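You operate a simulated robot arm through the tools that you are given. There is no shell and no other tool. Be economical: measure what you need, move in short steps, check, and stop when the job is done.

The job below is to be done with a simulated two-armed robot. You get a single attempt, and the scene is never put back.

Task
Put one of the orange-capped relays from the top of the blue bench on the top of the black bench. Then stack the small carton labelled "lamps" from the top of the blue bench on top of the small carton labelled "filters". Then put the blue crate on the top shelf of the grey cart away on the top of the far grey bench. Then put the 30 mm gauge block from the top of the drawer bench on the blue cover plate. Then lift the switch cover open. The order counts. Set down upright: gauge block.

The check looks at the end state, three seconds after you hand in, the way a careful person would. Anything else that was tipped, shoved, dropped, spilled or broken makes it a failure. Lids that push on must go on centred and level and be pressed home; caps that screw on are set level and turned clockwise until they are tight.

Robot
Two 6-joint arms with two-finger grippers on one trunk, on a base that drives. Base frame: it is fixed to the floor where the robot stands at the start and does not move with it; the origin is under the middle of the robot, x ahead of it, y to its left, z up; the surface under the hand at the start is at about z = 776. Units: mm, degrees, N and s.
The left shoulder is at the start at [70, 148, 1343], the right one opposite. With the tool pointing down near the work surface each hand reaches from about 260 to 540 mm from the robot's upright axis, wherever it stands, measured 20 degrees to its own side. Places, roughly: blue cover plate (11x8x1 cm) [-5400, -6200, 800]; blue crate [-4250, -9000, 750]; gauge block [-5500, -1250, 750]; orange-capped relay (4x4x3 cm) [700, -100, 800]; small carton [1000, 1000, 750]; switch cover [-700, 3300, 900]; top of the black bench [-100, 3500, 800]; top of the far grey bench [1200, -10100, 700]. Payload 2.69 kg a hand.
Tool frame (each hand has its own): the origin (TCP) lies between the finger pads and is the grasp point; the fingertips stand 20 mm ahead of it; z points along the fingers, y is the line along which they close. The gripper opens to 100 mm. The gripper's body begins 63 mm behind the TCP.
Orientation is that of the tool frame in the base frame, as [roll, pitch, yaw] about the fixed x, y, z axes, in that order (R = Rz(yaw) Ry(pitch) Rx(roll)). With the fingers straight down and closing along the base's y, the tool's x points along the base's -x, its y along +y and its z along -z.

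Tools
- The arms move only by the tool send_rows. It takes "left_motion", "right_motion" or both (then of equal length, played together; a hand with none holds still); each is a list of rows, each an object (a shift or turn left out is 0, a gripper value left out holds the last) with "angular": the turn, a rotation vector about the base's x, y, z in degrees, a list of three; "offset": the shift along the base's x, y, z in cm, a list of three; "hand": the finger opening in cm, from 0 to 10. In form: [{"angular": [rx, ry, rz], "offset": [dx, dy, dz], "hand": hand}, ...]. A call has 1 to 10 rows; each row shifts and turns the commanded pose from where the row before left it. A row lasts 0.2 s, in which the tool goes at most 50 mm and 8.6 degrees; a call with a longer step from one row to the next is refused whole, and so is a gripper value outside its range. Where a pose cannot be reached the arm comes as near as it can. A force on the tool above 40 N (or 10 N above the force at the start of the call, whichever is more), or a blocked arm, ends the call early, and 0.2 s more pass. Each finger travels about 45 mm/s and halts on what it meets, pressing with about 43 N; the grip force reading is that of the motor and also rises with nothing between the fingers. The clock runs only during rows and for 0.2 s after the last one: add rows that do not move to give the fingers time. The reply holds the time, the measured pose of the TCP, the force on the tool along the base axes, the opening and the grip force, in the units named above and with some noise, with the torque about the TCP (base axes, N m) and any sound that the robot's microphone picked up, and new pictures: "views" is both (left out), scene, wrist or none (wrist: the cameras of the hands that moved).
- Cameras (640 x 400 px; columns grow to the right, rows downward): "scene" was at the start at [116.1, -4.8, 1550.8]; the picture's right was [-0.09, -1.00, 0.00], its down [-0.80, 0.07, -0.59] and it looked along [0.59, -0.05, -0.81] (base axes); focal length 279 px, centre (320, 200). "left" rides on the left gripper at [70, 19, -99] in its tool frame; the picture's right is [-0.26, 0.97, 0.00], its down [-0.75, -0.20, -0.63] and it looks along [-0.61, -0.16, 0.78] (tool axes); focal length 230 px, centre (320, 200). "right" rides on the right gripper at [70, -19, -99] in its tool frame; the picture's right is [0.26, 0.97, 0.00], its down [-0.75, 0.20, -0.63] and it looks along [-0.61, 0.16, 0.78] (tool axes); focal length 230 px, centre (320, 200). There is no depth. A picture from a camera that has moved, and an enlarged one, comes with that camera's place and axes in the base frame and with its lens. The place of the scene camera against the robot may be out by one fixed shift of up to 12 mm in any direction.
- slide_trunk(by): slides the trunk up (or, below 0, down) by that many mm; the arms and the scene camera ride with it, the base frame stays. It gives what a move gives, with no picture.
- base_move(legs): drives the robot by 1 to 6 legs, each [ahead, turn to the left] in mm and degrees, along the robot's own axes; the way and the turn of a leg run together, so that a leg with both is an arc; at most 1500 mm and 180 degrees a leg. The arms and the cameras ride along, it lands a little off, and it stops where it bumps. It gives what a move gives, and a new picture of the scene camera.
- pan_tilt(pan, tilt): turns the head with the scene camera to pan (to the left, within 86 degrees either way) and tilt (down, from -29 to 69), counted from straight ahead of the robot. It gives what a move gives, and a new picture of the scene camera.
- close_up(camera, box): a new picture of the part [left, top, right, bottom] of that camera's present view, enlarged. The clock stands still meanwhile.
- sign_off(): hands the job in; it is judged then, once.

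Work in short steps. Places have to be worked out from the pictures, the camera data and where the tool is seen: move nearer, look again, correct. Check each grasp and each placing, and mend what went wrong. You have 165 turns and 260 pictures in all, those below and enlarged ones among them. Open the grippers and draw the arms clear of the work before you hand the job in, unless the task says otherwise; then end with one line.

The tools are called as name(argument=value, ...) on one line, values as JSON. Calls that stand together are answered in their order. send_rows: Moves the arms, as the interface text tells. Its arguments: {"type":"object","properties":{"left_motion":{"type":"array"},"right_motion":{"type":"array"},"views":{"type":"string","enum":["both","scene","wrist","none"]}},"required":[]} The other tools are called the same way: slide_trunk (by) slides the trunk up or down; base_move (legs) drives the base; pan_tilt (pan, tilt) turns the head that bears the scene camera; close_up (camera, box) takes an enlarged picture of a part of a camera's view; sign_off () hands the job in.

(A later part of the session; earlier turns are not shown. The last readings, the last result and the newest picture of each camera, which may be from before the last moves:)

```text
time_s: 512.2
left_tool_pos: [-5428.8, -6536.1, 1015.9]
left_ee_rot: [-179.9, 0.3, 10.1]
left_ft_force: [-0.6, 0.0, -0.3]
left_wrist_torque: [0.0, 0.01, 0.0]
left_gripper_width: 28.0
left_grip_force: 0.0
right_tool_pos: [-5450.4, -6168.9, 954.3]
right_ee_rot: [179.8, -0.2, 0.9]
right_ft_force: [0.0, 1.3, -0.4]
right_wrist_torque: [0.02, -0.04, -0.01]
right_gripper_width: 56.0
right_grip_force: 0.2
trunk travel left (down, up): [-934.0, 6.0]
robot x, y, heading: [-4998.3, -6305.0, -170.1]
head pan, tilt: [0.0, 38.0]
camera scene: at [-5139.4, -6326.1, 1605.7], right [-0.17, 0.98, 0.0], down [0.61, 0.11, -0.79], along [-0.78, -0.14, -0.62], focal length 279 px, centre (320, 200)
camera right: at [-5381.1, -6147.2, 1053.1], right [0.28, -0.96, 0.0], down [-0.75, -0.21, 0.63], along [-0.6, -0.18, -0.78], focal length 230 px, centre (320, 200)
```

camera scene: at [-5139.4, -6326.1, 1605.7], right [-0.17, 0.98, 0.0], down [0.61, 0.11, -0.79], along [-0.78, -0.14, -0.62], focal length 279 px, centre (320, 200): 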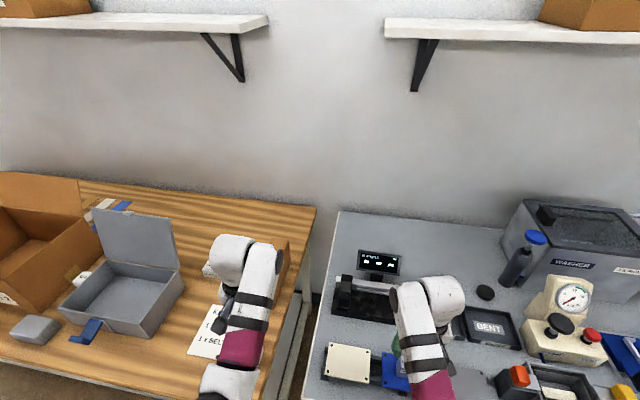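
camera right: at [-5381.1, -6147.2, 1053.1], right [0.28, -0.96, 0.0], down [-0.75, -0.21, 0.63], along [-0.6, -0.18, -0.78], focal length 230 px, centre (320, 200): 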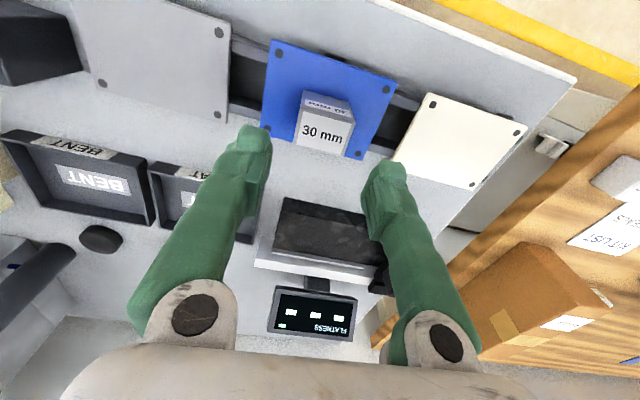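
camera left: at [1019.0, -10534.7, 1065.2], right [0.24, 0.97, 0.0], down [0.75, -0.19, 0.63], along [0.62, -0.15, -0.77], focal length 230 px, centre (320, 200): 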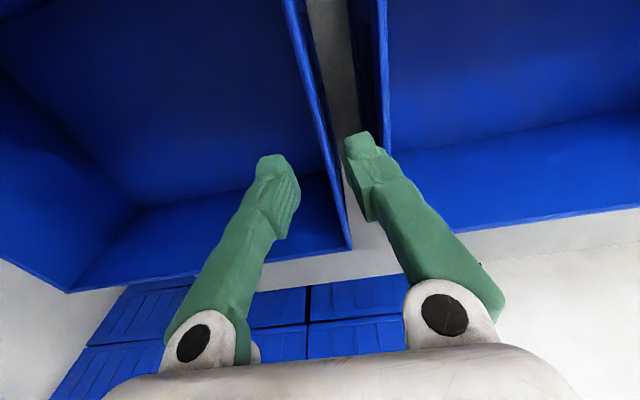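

The gauge block stands upright on the blue plate. Now return north for the switch cover: back off, turn north, and drive up the aisle.

pan_tilt(pan=0, tilt=20)

base_move(legs=[[-620, 0], [0, -100], [1500, 0], [1500, 0], [1500, 0], [1500, 0]])

```text
time_s: 513.0
left_tool_pos: [-5428.5, -6537.0, 1016.5]
left_ee_rot: [-180.0, 0.3, 10.2]
left_ft_force: [0.3, -0.5, 1.0]
left_wrist_torque: [-0.02, -0.01, -0.01]
left_gripper_width: 27.7
left_grip_force: 0.0
right_tool_pos: [-5451.6, -6166.2, 954.1]
right_ee_rot: [179.8, -0.1, 1.0]
right_ft_force: [-0.2, -0.1, -0.6]
right_wrist_torque: [-0.01, -0.03, 0.02]
right_gripper_width: 56.0
right_grip_force: 0.0
trunk travel left (down, up): [-934.0, 6.0]
robot x, y, heading: [-5000.6, -6306.7, -169.9]
head pan, tilt: [0.0, 20.0]
camera scene: at [-5146.1, -6327.3, 1634.1], right [-0.17, 0.98, 0.0], down [0.34, 0.06, -0.94], along [-0.93, -0.16, -0.34], focal length 279 px, centre (320, 200)
```

scene: 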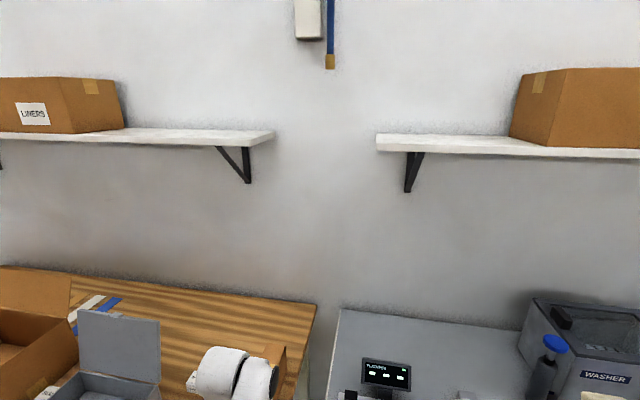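

```text
time_s: 548.9
left_tool_pos: [-4320.0, 273.0, 1016.0]
left_ee_rot: [-180.0, 0.3, -90.5]
left_ft_force: [-0.5, 0.7, -0.1]
left_wrist_torque: [0.03, 0.04, 0.0]
left_gripper_width: 28.1
left_grip_force: 0.0
right_tool_pos: [-3953.9, 223.7, 953.2]
right_ee_rot: [179.8, -0.1, -99.7]
right_ft_force: [-0.7, 0.1, 1.1]
right_wrist_torque: [-0.03, -0.01, 0.02]
right_gripper_width: 56.0
right_grip_force: 0.1
trunk travel left (down, up): [-934.0, 6.0]
robot x, y, heading: [-4170.0, -196.4, 89.1]
head pan, tilt: [0.0, 20.0]
camera scene: at [-4177.6, -50.1, 1634.2], right [1.0, -0.01, 0.0], down [0.0, -0.34, -0.94], along [0.01, 0.94, -0.34], focal length 279 px, centre (320, 200)
```

scene: 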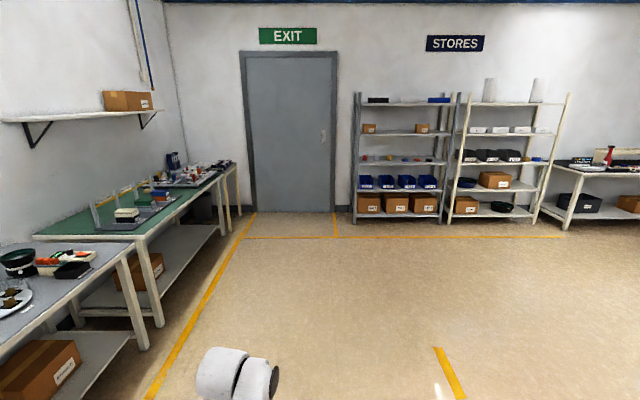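

Drive diagonally to about (−1100,2370) and face the black bench's left end.

base_move(legs=[[0, -49.3], [1500, 0], [1500, 0], [1000, 0], [0, 50.2]])

pan_tilt(pan=-20, tilt=35)

```text
time_s: 572.7
left_tool_pos: [-1226.2, 2786.4, 1016.2]
left_ee_rot: [-180.0, 0.3, -89.5]
left_ft_force: [0.7, 0.5, -0.1]
left_wrist_torque: [-0.04, 0.0, -0.02]
left_gripper_width: 27.9
left_grip_force: 0.0
right_tool_pos: [-859.8, 2746.2, 953.3]
right_ee_rot: [179.8, -0.2, -98.6]
right_ft_force: [-0.6, 0.0, 0.6]
right_wrist_torque: [0.01, 0.0, 0.0]
right_gripper_width: 55.7
right_grip_force: 0.0
trunk travel left (down, up): [-934.0, 6.0]
robot x, y, heading: [-1072.3, 2320.2, 90.3]
head pan, tilt: [0.0, 20.0]
camera scene: at [-1077.8, 2467.3, 1634.1], right [1.0, 0.01, 0.0], down [0.0, -0.34, -0.94], along [-0.01, 0.94, -0.34], focal length 279 px, centre (320, 200)
```

scene: 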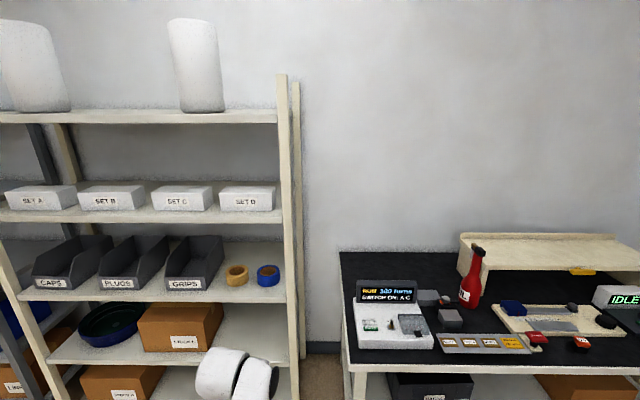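

```text
time_s: 573.5
left_tool_pos: [-1225.8, 2786.0, 1016.0]
left_ee_rot: [-179.9, 0.4, -89.4]
left_ft_force: [-0.2, 0.9, 0.0]
left_wrist_torque: [-0.02, 0.03, 0.0]
left_gripper_width: 27.9
left_grip_force: 0.0
right_tool_pos: [-859.1, 2746.1, 954.1]
right_ee_rot: [179.8, -0.2, -98.6]
right_ft_force: [0.3, 0.2, 0.1]
right_wrist_torque: [0.01, 0.0, -0.01]
right_gripper_width: 56.1
right_grip_force: 0.0
trunk travel left (down, up): [-934.0, 6.0]
robot x, y, heading: [-1069.4, 2321.3, 90.2]
head pan, tilt: [-20.0, 35.0]
camera scene: at [-1048.8, 2457.1, 1610.4], right [0.94, -0.34, 0.0], down [-0.19, -0.54, -0.82], along [0.28, 0.77, -0.57], focal length 279 px, centre (320, 200)
```

scene: 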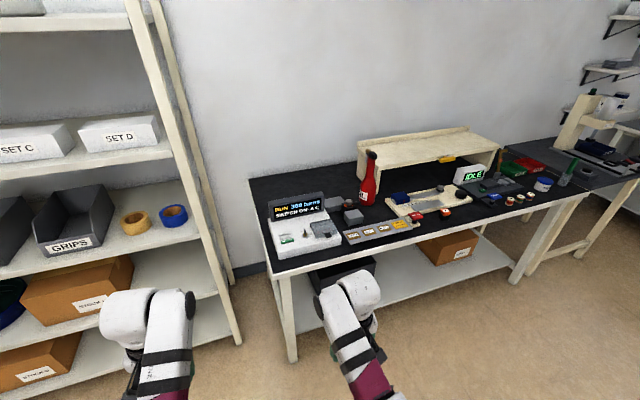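

close_up(camera="scene", box=[255, 185, 355, 265])

```text
5.00 times, centred on (305, 225) of scene
camera zoom: at [-1048.8, 2457.1, 1610.4], right [0.94, -0.34, 0.0], down [-0.19, -0.54, -0.82], along [0.28, 0.77, -0.57], focal length 1395 px, centre (395, 75)
```

zoom: 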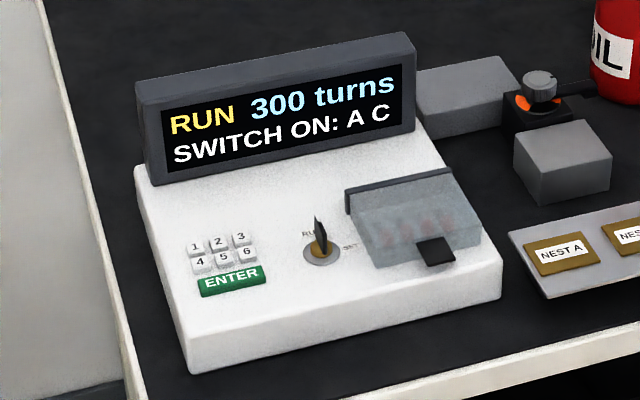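

The switch cover is the clear lid hinged at its back, with a black tab in front, at about (−737,3218). I'll use the left hand: move to (−545,2640).

base_move(legs=[[0, -58.9], [613, 0], [0, 58.8]])

pan_tilt(pan=10, tilt=45)

```text
time_s: 582.2
left_tool_pos: [-704.2, 3096.5, 1016.4]
left_ee_rot: [-179.9, 0.3, -89.6]
left_ft_force: [0.1, -0.2, -0.3]
left_wrist_torque: [-0.01, 0.04, 0.0]
left_gripper_width: 28.0
left_grip_force: 0.0
right_tool_pos: [-336.3, 3055.2, 954.9]
right_ee_rot: [179.9, -0.2, -98.8]
right_ft_force: [-0.5, 0.6, -0.4]
right_wrist_torque: [0.06, -0.01, 0.03]
right_gripper_width: 55.9
right_grip_force: 0.1
trunk travel left (down, up): [-934.0, 6.0]
robot x, y, heading: [-552.0, 2635.1, 90.0]
head pan, tilt: [-20.0, 35.0]
camera scene: at [-527.2, 2767.0, 1610.3], right [0.94, -0.34, 0.0], down [-0.2, -0.54, -0.82], along [0.28, 0.77, -0.57], focal length 279 px, centre (320, 200)
```

scene: 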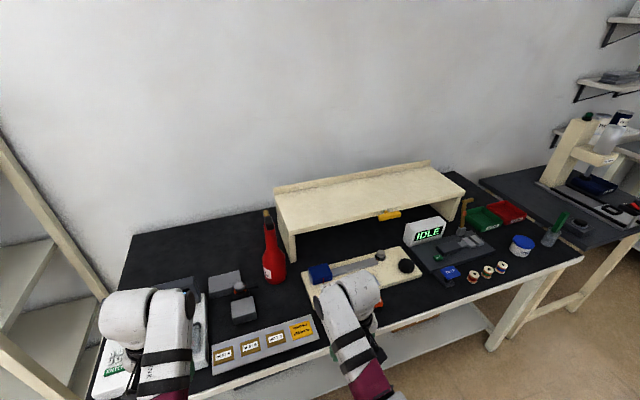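

```text
time_s: 583.1
left_tool_pos: [-705.5, 3097.0, 1015.5]
left_ee_rot: [-180.0, 0.3, -89.6]
left_ft_force: [1.0, 0.1, 0.6]
left_wrist_torque: [0.01, 0.04, -0.02]
left_gripper_width: 28.1
left_grip_force: 0.1
right_tool_pos: [-338.4, 3054.2, 952.9]
right_ee_rot: [180.0, -0.2, -98.8]
right_ft_force: [0.0, 0.3, -0.9]
right_wrist_torque: [0.0, 0.0, -0.01]
right_gripper_width: 55.9
right_grip_force: 0.1
trunk travel left (down, up): [-934.0, 6.0]
robot x, y, heading: [-552.3, 2630.0, 90.0]
head pan, tilt: [10.0, 45.0]
camera scene: at [-572.2, 2764.2, 1595.5], right [0.98, 0.17, 0.0], down [0.12, -0.7, -0.71], along [-0.12, 0.7, -0.71], focal length 279 px, centre (320, 200)
```

scene: 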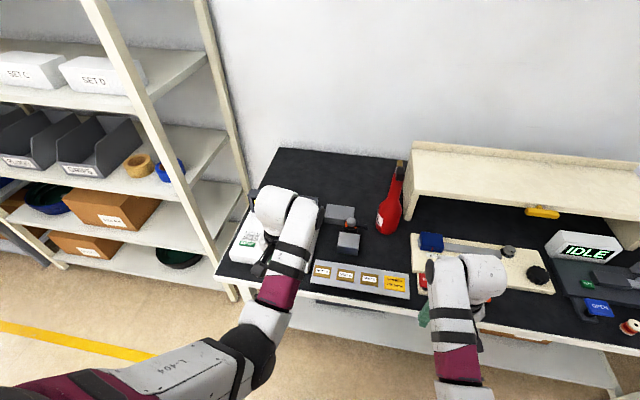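

close_up(camera="left", box=[0, 0, 640, 400])

```text
1.00 times, centred on (320, 200) of left (not enlarged: the box is as wide or as high as the picture)
camera zoom: at [-722.1, 3028.0, 1115.2], right [-0.97, 0.25, 0.0], down [0.19, 0.75, 0.63], along [0.16, 0.61, -0.77], focal length 230 px, centre (320, 200)
```

zoom: 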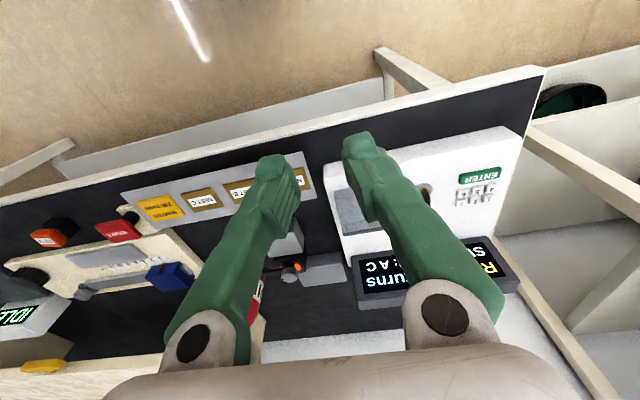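

The finger hides the cover. Retract the left hand 60 mm and shift it −45 mm, then drive 140 mm forward and look again.

send_rows(left_motion=[{"offset": [-1.5, -2, -1], "hand": 5}, {"offset": [-1.5, -2, -1]}, {"offset": [-1.5, -2, -1]}, {"offset": [0, 0, 0]}], views="none")

base_move(legs=[[140, 0]])

close_up(camera="left", box=[0, 0, 640, 400])

```text
time_s: 584.1
left_tool_pos: [-750.2, 3038.6, 982.3]
left_ee_rot: [-179.9, 0.3, -89.6]
left_ft_force: [0.2, -1.4, -0.3]
left_wrist_torque: [-0.01, 0.0, 0.04]
left_gripper_width: 50.4
left_grip_force: 0.1
left hand out of reach, approached as far as the arm can: row 1
right_tool_pos: [-338.3, 3054.9, 953.2]
right_ee_rot: [179.9, -0.2, -98.8]
right_ft_force: [-0.2, -0.7, -0.3]
right_wrist_torque: [0.02, 0.01, 0.02]
right_gripper_width: 56.1
right_grip_force: 0.1
trunk travel left (down, up): [-934.0, 6.0]
robot x, y, heading: [-550.4, 2629.8, 89.9]
head pan, tilt: [10.0, 45.0]
```

```text
time_s: 585.4
left_tool_pos: [-749.7, 3174.5, 983.6]
left_ee_rot: [-179.9, 0.6, -89.8]
left_ft_force: [0.0, -0.9, -0.3]
left_wrist_torque: [0.03, -0.01, 0.0]
left_gripper_width: 49.8
left_grip_force: 0.0
right_tool_pos: [-338.2, 3190.9, 955.6]
right_ee_rot: [179.8, 0.0, -98.8]
right_ft_force: [-0.5, -0.4, -0.1]
right_wrist_torque: [0.01, 0.02, 0.02]
right_gripper_width: 56.1
right_grip_force: 0.1
trunk travel left (down, up): [-934.0, 6.0]
robot x, y, heading: [-553.3, 2771.9, 90.0]
head pan, tilt: [10.0, 45.0]
camera scene: at [-572.2, 2898.3, 1596.0], right [0.98, 0.17, 0.0], down [0.12, -0.69, -0.71], along [-0.12, 0.7, -0.7], focal length 279 px, centre (320, 200)
```

scene: 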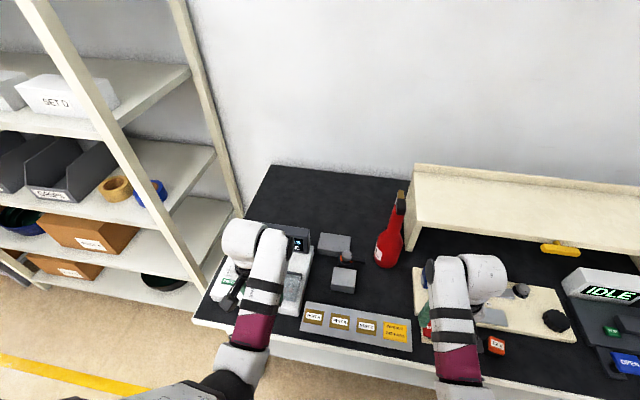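

```text
1.00 times, centred on (320, 200) of left (not enlarged: the box is as wide or as high as the picture)
camera zoom: at [-767.3, 3105.7, 1082.5], right [-0.97, 0.25, 0.0], down [0.2, 0.75, 0.64], along [0.16, 0.62, -0.77], focal length 230 px, centre (320, 200)
```

zoom: 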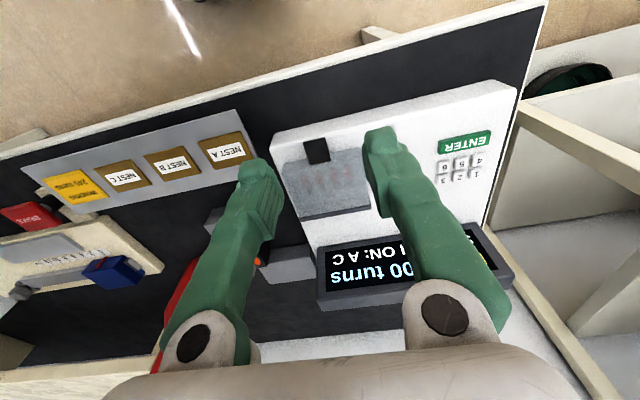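

close_up(camera="left", box=[260, 110, 400, 230])

```text
3.33 times, centred on (330, 170) of left
camera zoom: at [-767.3, 3105.7, 1082.5], right [-0.97, 0.25, 0.0], down [0.2, 0.75, 0.64], along [0.16, 0.62, -0.77], focal length 767 px, centre (287, 300)
```

zoom: 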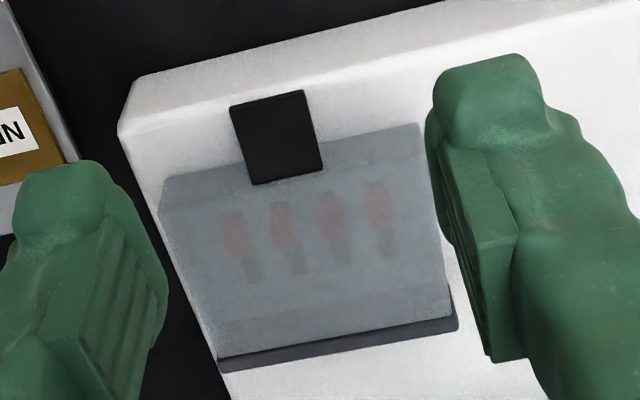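

Tab: ≈22 mm wide, centre x≈−737, sticking out y 3198–3217 in front of the lid, z≈873; hinge at y≈3310. I'll pinch the tab from its sides. Go above it at z≈905.

send_rows(left_motion=[{"offset": [0.6, 1.5, 0], "hand": 5}, {"offset": [0.6, 1.3, 0]}, {"offset": [0, 0, -2.5]}, {"offset": [0, 0, -2.5]}, {"offset": [0, 0, -2.5]}, {"offset": [0, 0, 0]}], views="wrist")

```text
time_s: 586.8
left_tool_pos: [-737.1, 3207.7, 908.5]
left_ee_rot: [-180.0, 0.3, -89.7]
left_ft_force: [0.7, 0.3, 0.4]
left_wrist_torque: [-0.03, -0.03, 0.0]
left_gripper_width: 50.1
left_grip_force: 0.0
right_tool_pos: [-338.0, 3194.8, 954.6]
right_ee_rot: [179.9, -0.2, -98.8]
right_ft_force: [-1.0, -0.9, -0.9]
right_wrist_torque: [0.0, -0.03, 0.0]
right_gripper_width: 56.1
right_grip_force: 0.0
trunk travel left (down, up): [-934.0, 6.0]
robot x, y, heading: [-548.1, 2774.5, 89.9]
head pan, tilt: [10.0, 45.0]
camera left: at [-754.5, 3137.0, 1006.2], right [-0.97, 0.25, 0.0], down [0.2, 0.75, 0.63], along [0.16, 0.61, -0.77], focal length 230 px, centre (320, 200)
```

left: 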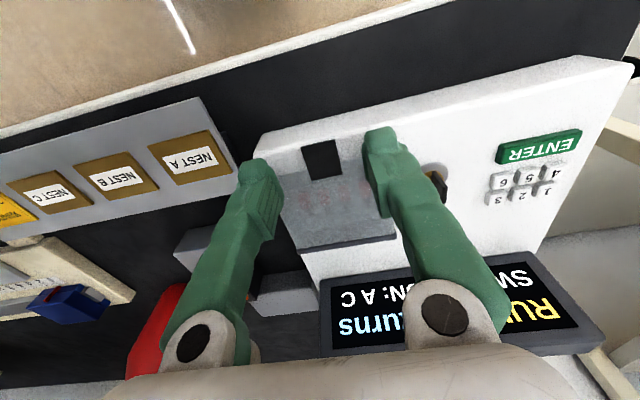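

The tab lies right under the TCP. Shift −4 mm in y and lower to z≈882.

send_rows(left_motion=[{"offset": [0, -0.4, -1]}, {"offset": [0, 0, -1]}, {"offset": [0, 0, -0.6]}, {"offset": [0, 0, 0]}], views="none")

close_up(camera="left", box=[200, 80, 440, 280])

close_up(camera="scene", box=[180, 200, 340, 330])

```text
time_s: 587.8
left_tool_pos: [-738.3, 3202.4, 882.5]
left_ee_rot: [-179.8, 0.3, -89.7]
left_ft_force: [-0.1, -0.6, -0.1]
left_wrist_torque: [-0.02, -0.01, 0.01]
left_gripper_width: 49.9
left_grip_force: 0.1
right_tool_pos: [-338.6, 3194.5, 953.2]
right_ee_rot: [179.9, -0.2, -98.8]
right_ft_force: [-0.2, 0.5, 0.1]
right_wrist_torque: [0.0, 0.01, -0.01]
right_gripper_width: 56.1
right_grip_force: 0.0
trunk travel left (down, up): [-934.0, 6.0]
robot x, y, heading: [-553.0, 2773.7, 90.1]
head pan, tilt: [10.0, 45.0]
```

```text
2.00 times, centred on (320, 180) of left
camera zoom: at [-755.2, 3133.4, 980.1], right [-0.97, 0.25, 0.0], down [0.2, 0.75, 0.63], along [0.16, 0.61, -0.77], focal length 460 px, centre (320, 240)
```

zoom: 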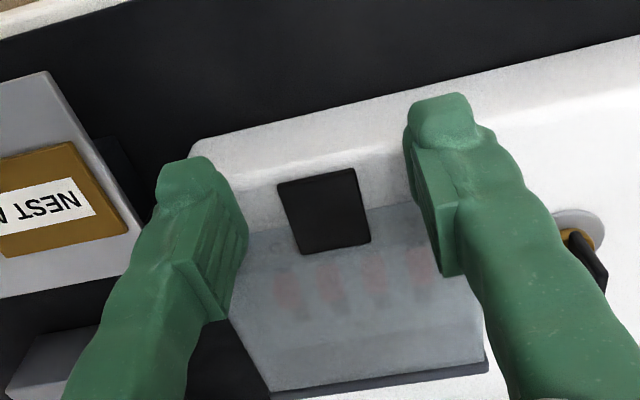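

```text
3.08 times, centred on (260, 265) of scene
camera zoom: at [-572.2, 2904.0, 1595.5], right [0.98, 0.17, 0.0], down [0.12, -0.7, -0.71], along [-0.12, 0.7, -0.71], focal length 859 px, centre (505, 0)
```

zoom: 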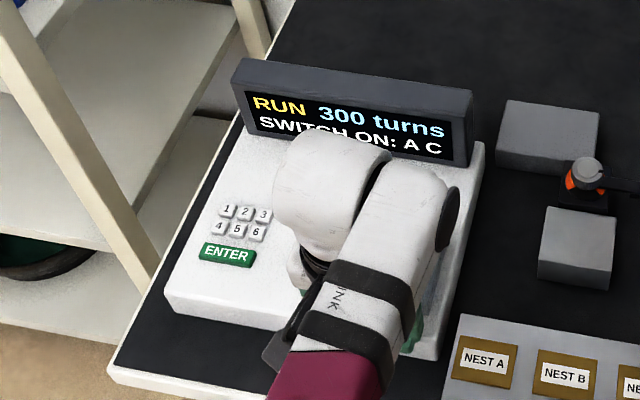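

Tab z≈868, fingers straddle it. Lower 7 mm more in small steps, then pinch.

send_rows(left_motion=[{"offset": [0.1, 0, -0.3]}, {"offset": [0, 0, -0.2]}, {"offset": [0, 0, -0.2]}, {"offset": [0, 0, 0]}, {"hand": 1}, {"hand": 1}, {"hand": 1}, {"hand": 1}, {"hand": 1}], views="none")

close_up(camera="left", box=[200, 80, 440, 280])

```text
time_s: 589.8
left_tool_pos: [-736.7, 3202.2, 873.7]
left_ee_rot: [-179.8, 0.3, -89.7]
left_ft_force: [1.8, -0.3, -0.2]
left_wrist_torque: [-0.1, -0.02, -0.3]
left_gripper_width: 22.5
left_grip_force: 45.1
right_tool_pos: [-337.0, 3193.8, 953.2]
right_ee_rot: [180.0, -0.3, -98.9]
right_ft_force: [0.5, 0.0, 0.7]
right_wrist_torque: [0.03, -0.02, -0.01]
right_gripper_width: 55.9
right_grip_force: 0.1
trunk travel left (down, up): [-934.0, 6.0]
robot x, y, heading: [-552.1, 2774.4, 89.6]
head pan, tilt: [10.0, 45.0]
```

```text
2.00 times, centred on (320, 180) of left
camera zoom: at [-754.2, 3133.1, 972.9], right [-0.97, 0.25, 0.0], down [0.2, 0.75, 0.63], along [0.16, 0.61, -0.77], focal length 460 px, centre (320, 240)
```

zoom: 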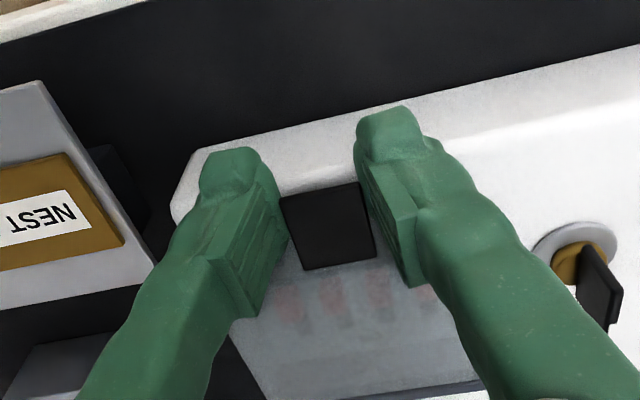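

Pinched at 22.5 mm, exactly the tab width. Lift along the hinge arc, first to about 45°.

send_rows(left_motion=[{"offset": [0, 0.1, 0.7], "hand": 1}, {"offset": [0, 0.2, 0.75]}, {"offset": [0, 0.3, 0.87]}, {"offset": [0, 0.33, 0.86]}, {"offset": [0, 0.46, 0.8]}, {"offset": [0, 0.46, 0.8]}, {"offset": [0, 0.6, 0.7]}, {"offset": [0, 0.59, 0.7]}, {"offset": [0, 0, 0]}], views="wrist")

```text
time_s: 591.8
left_tool_pos: [-736.3, 3233.4, 936.9]
left_ee_rot: [-179.9, 0.4, -89.8]
left_ft_force: [0.4, 0.7, 0.1]
left_wrist_torque: [-0.03, -0.01, -0.02]
left_gripper_width: 10.2
left_grip_force: 0.0
right_tool_pos: [-338.3, 3193.8, 953.3]
right_ee_rot: [179.9, -0.2, -99.0]
right_ft_force: [-0.1, 0.2, -0.2]
right_wrist_torque: [-0.01, 0.02, -0.01]
right_gripper_width: 56.0
right_grip_force: 0.0
trunk travel left (down, up): [-934.0, 6.0]
robot x, y, heading: [-549.4, 2773.3, 90.3]
head pan, tilt: [10.0, 45.0]
camera left: at [-754.1, 3163.4, 1034.8], right [-0.97, 0.25, 0.0], down [0.2, 0.75, 0.64], along [0.16, 0.61, -0.77], focal length 230 px, centre (320, 200)
```

left: 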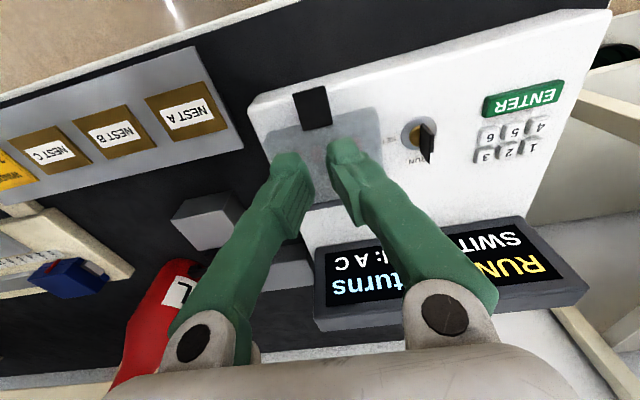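

It slipped off; the lid is still closed. Retry with a deeper pinch: go back and lower to z≈864.

send_rows(left_motion=[{"offset": [0, -1.5, 0], "hand": 5}, {"offset": [0, -1.5, -1.5]}, {"offset": [0, 0, -2]}, {"offset": [0, 0, -2]}, {"offset": [0, 0, -0.8]}, {"offset": [0, 0, -0.4]}, {"offset": [0, 0, -0.3]}, {"offset": [0, 0, -0.3]}, {"offset": [0, 0, 0]}], views="wrist")

```text
time_s: 593.8
left_tool_pos: [-736.7, 3203.9, 865.2]
left_ee_rot: [180.0, 0.6, -89.6]
left_ft_force: [-0.8, 2.4, 16.5]
left_wrist_torque: [0.1, -0.03, 0.04]
left_gripper_width: 49.8
left_grip_force: 0.1
right_tool_pos: [-337.4, 3193.0, 955.2]
right_ee_rot: [179.8, -0.1, -98.9]
right_ft_force: [0.3, 0.3, 0.0]
right_wrist_torque: [0.0, 0.03, -0.01]
right_gripper_width: 56.0
right_grip_force: 0.1
trunk travel left (down, up): [-934.0, 6.0]
robot x, y, heading: [-550.2, 2770.0, 90.1]
head pan, tilt: [10.0, 45.0]
camera left: at [-754.7, 3134.3, 963.4], right [-0.97, 0.25, 0.0], down [0.2, 0.74, 0.64], along [0.16, 0.62, -0.77], focal length 230 px, centre (320, 200)
```

left: 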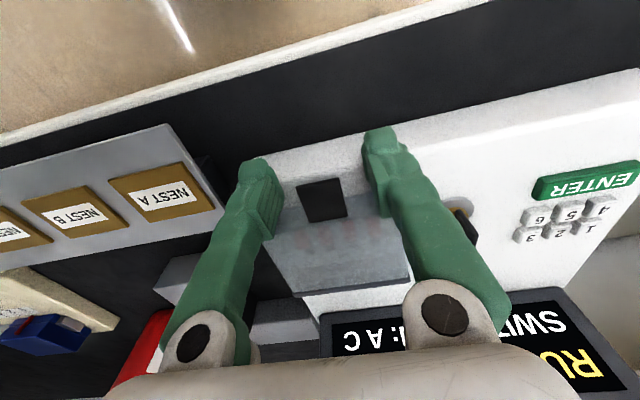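

The fingertips reach the unit's top at z≈845, and the lid's front wall swings into deep fingertips as it opens—that's why it slipped. Pinch only the front of the tab (y≈3193) with tips just below it.

send_rows(left_motion=[{"offset": [0, 0, 0.8]}, {"offset": [0, -0.6, 0.5]}, {"offset": [0, -0.5, 0]}, {"offset": [0, 0, 0]}, {"hand": 1}, {"hand": 1}, {"hand": 1}, {"hand": 1}, {"hand": 1}], views="none")

close_up(camera="left", box=[200, 80, 440, 280])

```text
time_s: 595.8
left_tool_pos: [-737.1, 3192.0, 877.1]
left_ee_rot: [-180.0, 0.3, -89.7]
left_ft_force: [1.4, 0.0, -1.4]
left_wrist_torque: [-0.14, -0.03, 0.02]
left_gripper_width: 22.6
left_grip_force: 45.1
right_tool_pos: [-336.8, 3194.8, 953.6]
right_ee_rot: [180.0, -0.2, -98.9]
right_ft_force: [-0.6, -0.1, 0.3]
right_wrist_torque: [0.0, 0.0, 0.03]
right_gripper_width: 56.1
right_grip_force: 0.1
trunk travel left (down, up): [-934.0, 6.0]
robot x, y, heading: [-553.3, 2772.0, 90.2]
head pan, tilt: [10.0, 45.0]
```

```text
2.00 times, centred on (320, 180) of left
camera zoom: at [-754.2, 3122.8, 974.9], right [-0.97, 0.25, 0.0], down [0.2, 0.75, 0.63], along [0.16, 0.61, -0.77], focal length 460 px, centre (320, 240)
```

zoom: 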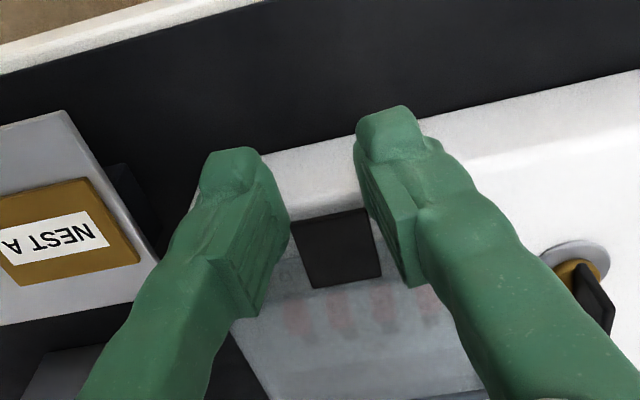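

Pinched at 22.6 mm on the front of the tab. Lift slowly along the arc to ~22° and check the width.

send_rows(left_motion=[{"offset": [0, 0.05, 0.35], "hand": 1}, {"offset": [0, 0.07, 0.35]}, {"offset": [0, 0.08, 0.35]}, {"offset": [0, 0.09, 0.33]}, {"offset": [0, 0.12, 0.36]}, {"offset": [0, 0.12, 0.36]}, {"offset": [0, 0.12, 0.36]}, {"offset": [0, 0.12, 0.36]}, {"offset": [0, 0, 0]}], views="wrist")

```text
time_s: 597.8
left_tool_pos: [-737.2, 3200.4, 905.4]
left_ee_rot: [-180.0, 0.3, -89.8]
left_ft_force: [0.5, -0.1, -0.1]
left_wrist_torque: [0.02, -0.01, -0.01]
left_gripper_width: 10.2
left_grip_force: 0.0
right_tool_pos: [-336.9, 3193.8, 954.1]
right_ee_rot: [179.9, -0.2, -98.9]
right_ft_force: [-0.1, -0.6, 0.3]
right_wrist_torque: [-0.01, 0.0, -0.01]
right_gripper_width: 55.9
right_grip_force: 0.0
trunk travel left (down, up): [-934.0, 6.0]
robot x, y, heading: [-554.7, 2773.6, 90.1]
head pan, tilt: [10.0, 45.0]
camera left: at [-754.3, 3130.5, 1003.7], right [-0.97, 0.25, 0.0], down [0.2, 0.75, 0.64], along [0.16, 0.61, -0.77], focal length 230 px, centre (320, 200)
```

left: 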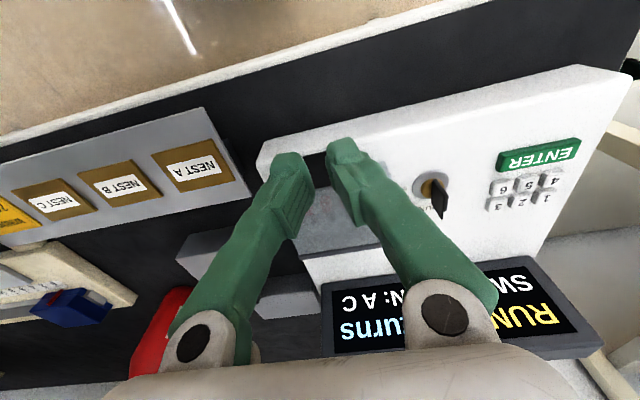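

Slipped again. Better: grip the whole lid by its side walls (80 mm wide), where nothing swings into the fingers. Rise, open to 96 mm and move to y≈3227.

send_rows(left_motion=[{"offset": [0, 0, 1.5], "hand": 9.6}, {"offset": [-0.1, 0.7, 0]}, {"offset": [0, 1, 0]}, {"offset": [0, 1, 0]}, {"offset": [0, 0, 0]}, {"offset": [0, 0, -1]}, {"offset": [0, 0, -1]}, {"offset": [0, 0, 0]}], views="none")

close_up(camera="left", box=[160, 60, 480, 300])

```text
time_s: 599.6
left_tool_pos: [-737.5, 3227.2, 897.4]
left_ee_rot: [-179.9, 0.3, -89.8]
left_ft_force: [0.0, -0.6, -0.5]
left_wrist_torque: [-0.01, 0.03, -0.01]
left_gripper_width: 96.1
left_grip_force: 0.0
right_tool_pos: [-337.7, 3194.9, 953.7]
right_ee_rot: [179.9, -0.2, -99.0]
right_ft_force: [0.1, -0.5, 0.3]
right_wrist_torque: [0.02, -0.01, 0.0]
right_gripper_width: 56.0
right_grip_force: 0.0
trunk travel left (down, up): [-934.0, 6.0]
robot x, y, heading: [-552.4, 2771.5, 90.0]
head pan, tilt: [10.0, 45.0]
```

```text
1.67 times, centred on (320, 180) of left
camera zoom: at [-755.2, 3157.7, 997.5], right [-0.97, 0.25, 0.0], down [0.2, 0.75, 0.63], along [0.16, 0.61, -0.77], focal length 384 px, centre (320, 233)
```

zoom: 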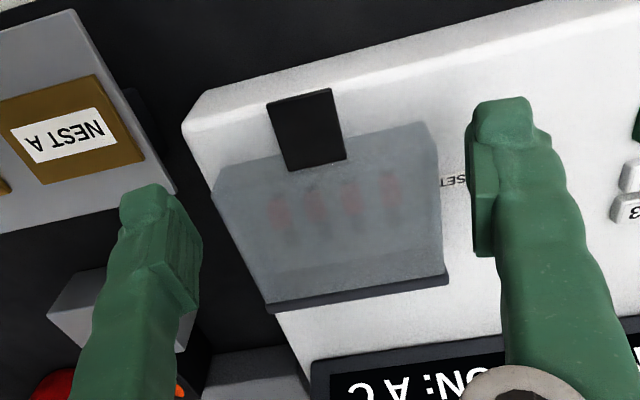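

Lid: x −777…−698, front y≈3221, hinge y≈3320. Centre is right; move +8 mm in y and lower to z≈870, then close on its side walls.

send_rows(left_motion=[{"offset": [0, 0.8, -0.8]}, {"offset": [0, 0, -0.8]}, {"offset": [0, 0, -0.6]}, {"offset": [0, 0, -0.4]}, {"offset": [0, 0, 0]}, {"hand": 7}, {"hand": 7}, {"hand": 7}, {"hand": 7}], views="none")

close_up(camera="left", box=[160, 60, 480, 300])

```text
time_s: 601.6
left_tool_pos: [-736.2, 3236.6, 872.4]
left_ee_rot: [-179.9, 0.3, -89.8]
left_ft_force: [4.4, 1.3, 0.0]
left_wrist_torque: [0.07, -0.31, -0.31]
left_gripper_width: 89.5
left_grip_force: 44.9
right_tool_pos: [-336.4, 3194.5, 953.8]
right_ee_rot: [179.8, -0.2, -99.1]
right_ft_force: [0.1, 0.0, 0.1]
right_wrist_torque: [0.01, -0.02, 0.01]
right_gripper_width: 56.0
right_grip_force: 0.1
trunk travel left (down, up): [-934.0, 6.0]
robot x, y, heading: [-550.8, 2772.5, 90.0]
head pan, tilt: [10.0, 45.0]
```

```text
1.67 times, centred on (320, 180) of left
camera zoom: at [-754.0, 3165.8, 972.3], right [-0.97, 0.25, 0.0], down [0.2, 0.75, 0.63], along [0.16, 0.61, -0.77], focal length 384 px, centre (320, 233)
```

zoom: 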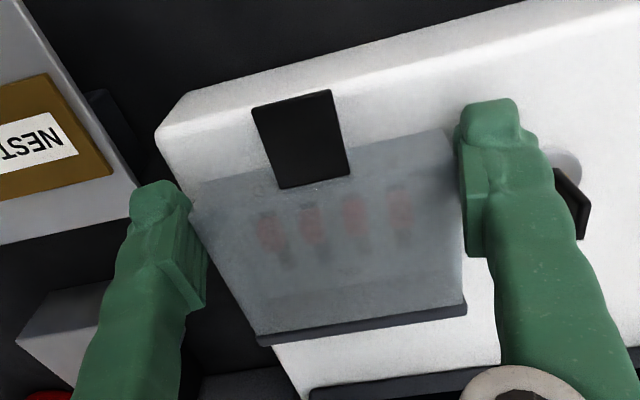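

Gripped on the lid sides at 89.5 mm. Lift ~15 mm along the arc and check.

send_rows(left_motion=[{"offset": [0, 0.05, 0.4], "hand": 7}, {"offset": [0, 0.08, 0.4]}, {"offset": [0, 0.1, 0.4]}, {"offset": [0, 0.15, 0.4]}, {"offset": [0, 0, 0]}], views="none")

close_up(camera="left", box=[160, 60, 480, 300])

```text
time_s: 602.8
left_tool_pos: [-736.5, 3236.1, 889.0]
left_ee_rot: [-179.9, 0.0, -89.6]
left_ft_force: [8.9, -14.3, -13.8]
left_wrist_torque: [-1.23, -0.07, -0.17]
left_gripper_width: 89.3
left_grip_force: 45.5
right_tool_pos: [-336.1, 3193.8, 953.6]
right_ee_rot: [179.7, -0.2, -99.0]
right_ft_force: [-0.8, 1.4, 0.1]
right_wrist_torque: [0.01, -0.01, -0.01]
right_gripper_width: 56.1
right_grip_force: 0.1
trunk travel left (down, up): [-934.0, 6.0]
robot x, y, heading: [-549.6, 2772.2, 89.9]
head pan, tilt: [10.0, 45.0]
```

```text
1.67 times, centred on (320, 180) of left
camera zoom: at [-753.9, 3167.5, 987.9], right [-0.97, 0.25, 0.0], down [0.19, 0.75, 0.63], along [0.16, 0.61, -0.78], focal length 384 px, centre (320, 233)
```

zoom: 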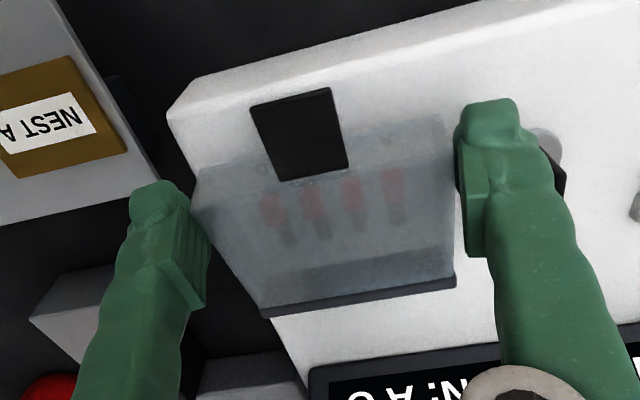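

The lid is rising with the hand. Continue along the arc to about 50°.

send_rows(left_motion=[{"offset": [0, 0.1, 0.5], "hand": 7}, {"offset": [0, 0.2, 0.5]}, {"offset": [0, 0.28, 0.48]}, {"offset": [0, 0.32, 0.45]}, {"offset": [0, 0.38, 0.42]}, {"offset": [0, 0.42, 0.38]}, {"offset": [0, 0.45, 0.35]}, {"offset": [0, 0.48, 0.32]}, {"offset": [0, 0, 0]}], views="none")

close_up(camera="left", box=[160, 60, 480, 300])

```text
time_s: 604.8
left_tool_pos: [-737.9, 3263.6, 922.7]
left_ee_rot: [180.0, 0.2, -89.7]
left_ft_force: [-0.6, 0.1, 0.1]
left_wrist_torque: [0.0, -0.04, 0.0]
left_gripper_width: 69.9
left_grip_force: 0.1
right_tool_pos: [-336.9, 3194.3, 953.7]
right_ee_rot: [179.9, -0.2, -98.9]
right_ft_force: [0.1, -0.6, -0.2]
right_wrist_torque: [-0.03, -0.01, 0.03]
right_gripper_width: 55.9
right_grip_force: 0.1
trunk travel left (down, up): [-934.0, 6.0]
robot x, y, heading: [-552.2, 2769.3, 90.0]
head pan, tilt: [10.0, 45.0]
```

```text
1.67 times, centred on (320, 180) of left
camera zoom: at [-755.4, 3195.3, 1021.7], right [-0.97, 0.25, 0.0], down [0.2, 0.75, 0.63], along [0.16, 0.61, -0.77], focal length 384 px, centre (320, 233)
```

zoom: 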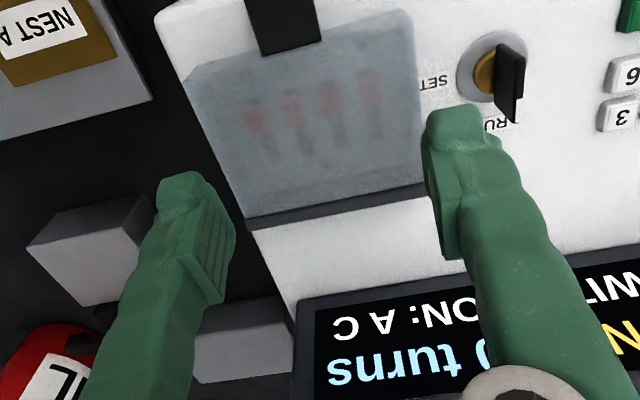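

It slipped because my arc went too far in +y; the hinge must be higher (≈z 868). Regrip the lid sides and use the corrected arc.

send_rows(left_motion=[{"offset": [0, -1.4, 0], "hand": 9.7}, {"offset": [0, -1.3, 0]}, {"offset": [0, 0, -2]}, {"offset": [0, 0, -2]}, {"offset": [0, 0, -0.9]}, {"offset": [0, 0, -0.45]}, {"hand": 7}, {"hand": 7}, {"hand": 7}, {"hand": 7}], views="none")

```text
time_s: 607.0
left_tool_pos: [-736.8, 3236.8, 870.8]
left_ee_rot: [-179.8, 0.2, -89.8]
left_ft_force: [5.2, -1.7, 0.9]
left_wrist_torque: [-0.01, -0.39, -0.55]
left_gripper_width: 90.1
left_grip_force: 44.8
right_tool_pos: [-336.3, 3194.3, 953.4]
right_ee_rot: [179.8, -0.2, -99.0]
right_ft_force: [0.3, -1.3, 0.3]
right_wrist_torque: [-0.03, 0.0, 0.01]
right_gripper_width: 56.1
right_grip_force: 0.0
trunk travel left (down, up): [-934.0, 6.0]
robot x, y, heading: [-551.0, 2767.5, 89.9]
head pan, tilt: [10.0, 45.0]
```

Gripped again (90 mm). Lift with the corrected arc in two stages, reading the force after each.

send_rows(left_motion=[{"offset": [-0.1, -0.05, 0.5], "hand": 7}, {"offset": [0, 0, 0.5]}, {"offset": [0, 0.03, 0.5]}, {"offset": [0, 0.07, 0.5]}, {"offset": [0, 0.1, 0.5]}, {"offset": [0, 0, 0]}], views="none")

```text
time_s: 608.4
left_tool_pos: [-736.8, 3238.6, 894.7]
left_ee_rot: [-179.9, 0.1, -89.6]
left_ft_force: [12.1, -7.3, -14.6]
left_wrist_torque: [-1.1, -0.12, 0.0]
left_gripper_width: 89.5
left_grip_force: 44.8
right_tool_pos: [-335.9, 3194.0, 953.6]
right_ee_rot: [179.7, -0.4, -98.9]
right_ft_force: [0.7, 0.6, 0.1]
right_wrist_torque: [-0.02, -0.03, 0.02]
right_gripper_width: 56.0
right_grip_force: 0.0
trunk travel left (down, up): [-934.0, 6.0]
robot x, y, heading: [-548.3, 2772.8, 90.0]
head pan, tilt: [10.0, 45.0]
```

Still gripped with moderate force; the twist builds up (−1.1 Nm), so I let the hand tilt along with the lid as I continue.

send_rows(left_motion=[{"offset": [0.1, 0.12, 0.5], "angular": [-3, 0, 0], "hand": 7}, {"offset": [0, 0.16, 0.48], "angular": [-3, 0, 0]}, {"offset": [0, 0.2, 0.47], "angular": [-3, 0, 0]}, {"offset": [0, 0.25, 0.45], "angular": [-3, 0, 0]}, {"offset": [0, 0.3, 0.42], "angular": [-3, 0, 0]}, {"offset": [0, 0, 0]}], views="none")

close_up(camera="left", box=[160, 60, 480, 300])

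```text
time_s: 609.8
left_tool_pos: [-737.2, 3250.6, 915.7]
left_ee_rot: [-180.0, -14.9, -89.7]
left_ft_force: [5.5, -1.9, -16.1]
left_wrist_torque: [-0.91, 0.19, -0.18]
left_gripper_width: 89.0
left_grip_force: 45.1
right_tool_pos: [-337.5, 3195.6, 951.9]
right_ee_rot: [179.9, -0.5, -98.9]
right_ft_force: [-0.2, 0.2, 0.1]
right_wrist_torque: [-0.01, 0.0, -0.01]
right_gripper_width: 56.2
right_grip_force: 0.1
trunk travel left (down, up): [-934.0, 6.0]
robot x, y, heading: [-551.3, 2770.9, 90.4]
head pan, tilt: [10.0, 45.0]
```

```text
1.67 times, centred on (320, 180) of left
camera zoom: at [-753.8, 3209.8, 1030.7], right [-0.97, 0.24, -0.07], down [0.2, 0.89, 0.42], along [0.16, 0.39, -0.91], focal length 384 px, centre (320, 233)
```

zoom: 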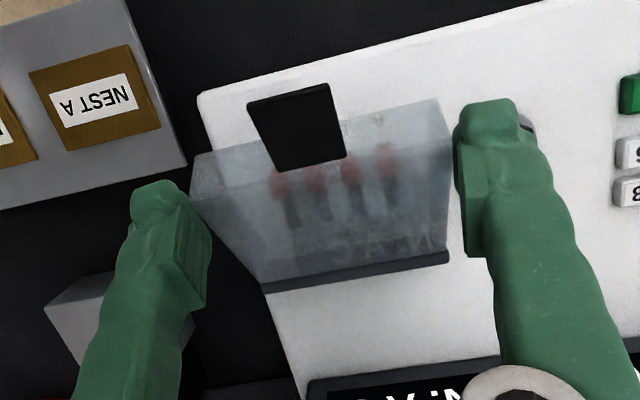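

Working: the lid is about 30° up. Continue.

send_rows(left_motion=[{"offset": [0, 0.32, 0.48], "angular": [-4, 0, 0], "hand": 7}, {"offset": [0, 0.36, 0.46], "angular": [-4, 0, 0]}, {"offset": [0, 0.4, 0.43], "angular": [-4, 0, 0]}, {"offset": [0, 0.44, 0.4], "angular": [-4, 0, 0]}, {"offset": [0, 0.46, 0.36], "angular": [-3, 0, 0]}, {"offset": [0, 0, 0]}], views="none")

close_up(camera="left", box=[160, 60, 480, 300])

```text
time_s: 611.2
left_tool_pos: [-758.7, 3207.3, 972.5]
left_ee_rot: [179.9, -33.7, -89.6]
left_ft_force: [0.8, -0.6, 0.2]
left_wrist_torque: [-0.01, -0.01, 0.01]
left_gripper_width: 69.9
left_grip_force: 0.1
left hand out of reach, approached as far as the arm can: row 2, 3, 4, 5
right_tool_pos: [-338.3, 3193.0, 953.9]
right_ee_rot: [179.8, -0.1, -98.9]
right_ft_force: [-0.3, -0.3, 0.8]
right_wrist_torque: [0.01, -0.01, 0.02]
right_gripper_width: 56.0
right_grip_force: 0.1
trunk travel left (down, up): [-934.0, 6.0]
robot x, y, heading: [-548.1, 2775.8, 90.1]
head pan, tilt: [10.0, 45.0]
```

```text
1.67 times, centred on (320, 180) of left
camera zoom: at [-776.9, 3206.1, 1093.4], right [-0.97, 0.21, -0.14], down [0.19, 0.97, 0.11], along [0.16, 0.08, -0.98], focal length 384 px, centre (320, 233)
```

zoom: 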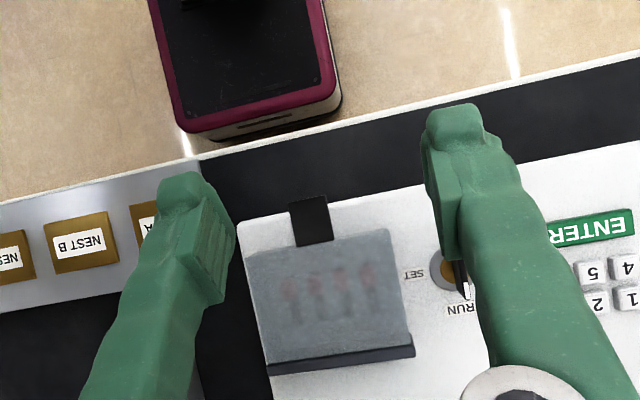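

The tilt put the arm out of reach and the lid fell shut again. The robot should be nearer: level and retract the hand, then drive 120 mm forward.

send_rows(left_motion=[{"offset": [0.7, -1, 0.5], "angular": [7, 0, 0], "hand": 9.7}, {"offset": [0.7, -1.5, 0.5], "angular": [7, 0, 0]}, {"offset": [0.7, -1.5, 0], "angular": [7, 0, 0]}, {"offset": [0, -1.5, 0], "angular": [7, 0, 0]}, {"offset": [0, -1, 0], "angular": [5.8, 0, 0]}, {"offset": [0, 0, 0]}], views="none")

```text
time_s: 612.6
left_tool_pos: [-741.4, 3170.6, 955.3]
left_ee_rot: [179.4, 0.3, -89.5]
left_ft_force: [0.2, 0.1, 0.3]
left_wrist_torque: [0.0, -0.02, 0.01]
left_gripper_width: 97.0
left_grip_force: 0.1
left hand out of reach, approached as far as the arm can: row 1, 2
right_tool_pos: [-337.7, 3194.8, 955.0]
right_ee_rot: [179.9, -0.3, -98.9]
right_ft_force: [0.0, 0.1, 0.6]
right_wrist_torque: [-0.02, -0.02, 0.01]
right_gripper_width: 55.9
right_grip_force: 0.1
trunk travel left (down, up): [-934.0, 6.0]
robot x, y, heading: [-551.5, 2771.6, 90.0]
head pan, tilt: [10.0, 45.0]
```

Retract the right hand a bit too, then drive 120 mm forward.

send_rows(right_motion=[{"offset": [0, -2.5, 0]}, {"offset": [0, -2.5, 0]}, {"offset": [0, -2, 0]}, {"offset": [0, 0, 0]}], left_motion=[{"offset": [0, -1.5, 0]}, {"offset": [0, -1.5, 0]}, {"offset": [0, -1, 0]}, {"offset": [0, 0, 0]}], views="none")

base_move(legs=[[118, 0]])

close_up(camera="left", box=[160, 60, 480, 300])

```text
time_s: 613.8
left_tool_pos: [-769.9, 3133.3, 956.6]
left_ee_rot: [175.9, 0.6, -89.5]
left_ft_force: [0.6, 0.3, -1.2]
left_wrist_torque: [0.01, -0.02, 0.02]
left_gripper_width: 96.9
left_grip_force: 0.1
right_tool_pos: [-337.3, 3124.5, 953.5]
right_ee_rot: [179.8, -0.2, -98.9]
right_ft_force: [0.1, -0.7, 0.0]
right_wrist_torque: [-0.01, 0.03, -0.01]
right_gripper_width: 56.0
right_grip_force: 0.0
trunk travel left (down, up): [-934.0, 6.0]
robot x, y, heading: [-552.8, 2768.9, 89.8]
head pan, tilt: [10.0, 45.0]
stopped in row 4 (left hand): the arm was blocked; the commanded pose is now the measured one
```

```text
time_s: 615.1
left_tool_pos: [-770.5, 3242.2, 959.4]
left_ee_rot: [176.0, 0.8, -89.2]
left_ft_force: [-0.2, -1.4, -0.4]
left_wrist_torque: [0.05, 0.0, 0.03]
left_gripper_width: 97.1
left_grip_force: 0.2
right_tool_pos: [-337.6, 3234.1, 955.0]
right_ee_rot: [179.8, 0.1, -98.9]
right_ft_force: [-0.3, -0.7, -0.5]
right_wrist_torque: [0.04, -0.02, -0.03]
right_gripper_width: 55.9
right_grip_force: 0.0
trunk travel left (down, up): [-934.0, 6.0]
robot x, y, heading: [-549.3, 2894.3, 90.4]
head pan, tilt: [10.0, 45.0]
camera scene: at [-572.0, 3009.7, 1596.4], right [0.98, 0.18, 0.0], down [0.12, -0.69, -0.71], along [-0.12, 0.7, -0.7], focal length 279 px, centre (320, 200)
```

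scene: 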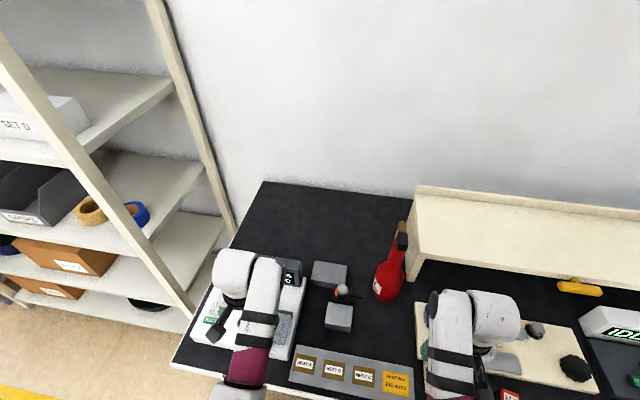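

```text
1.67 times, centred on (320, 180) of left
camera zoom: at [-779.1, 3171.1, 1058.7], right [-0.97, 0.24, 0.07], down [0.23, 0.74, 0.63], along [0.1, 0.62, -0.78], focal length 384 px, centre (320, 233)
```

zoom: 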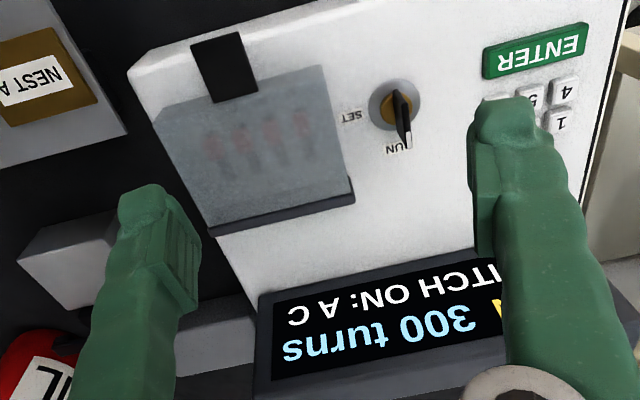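

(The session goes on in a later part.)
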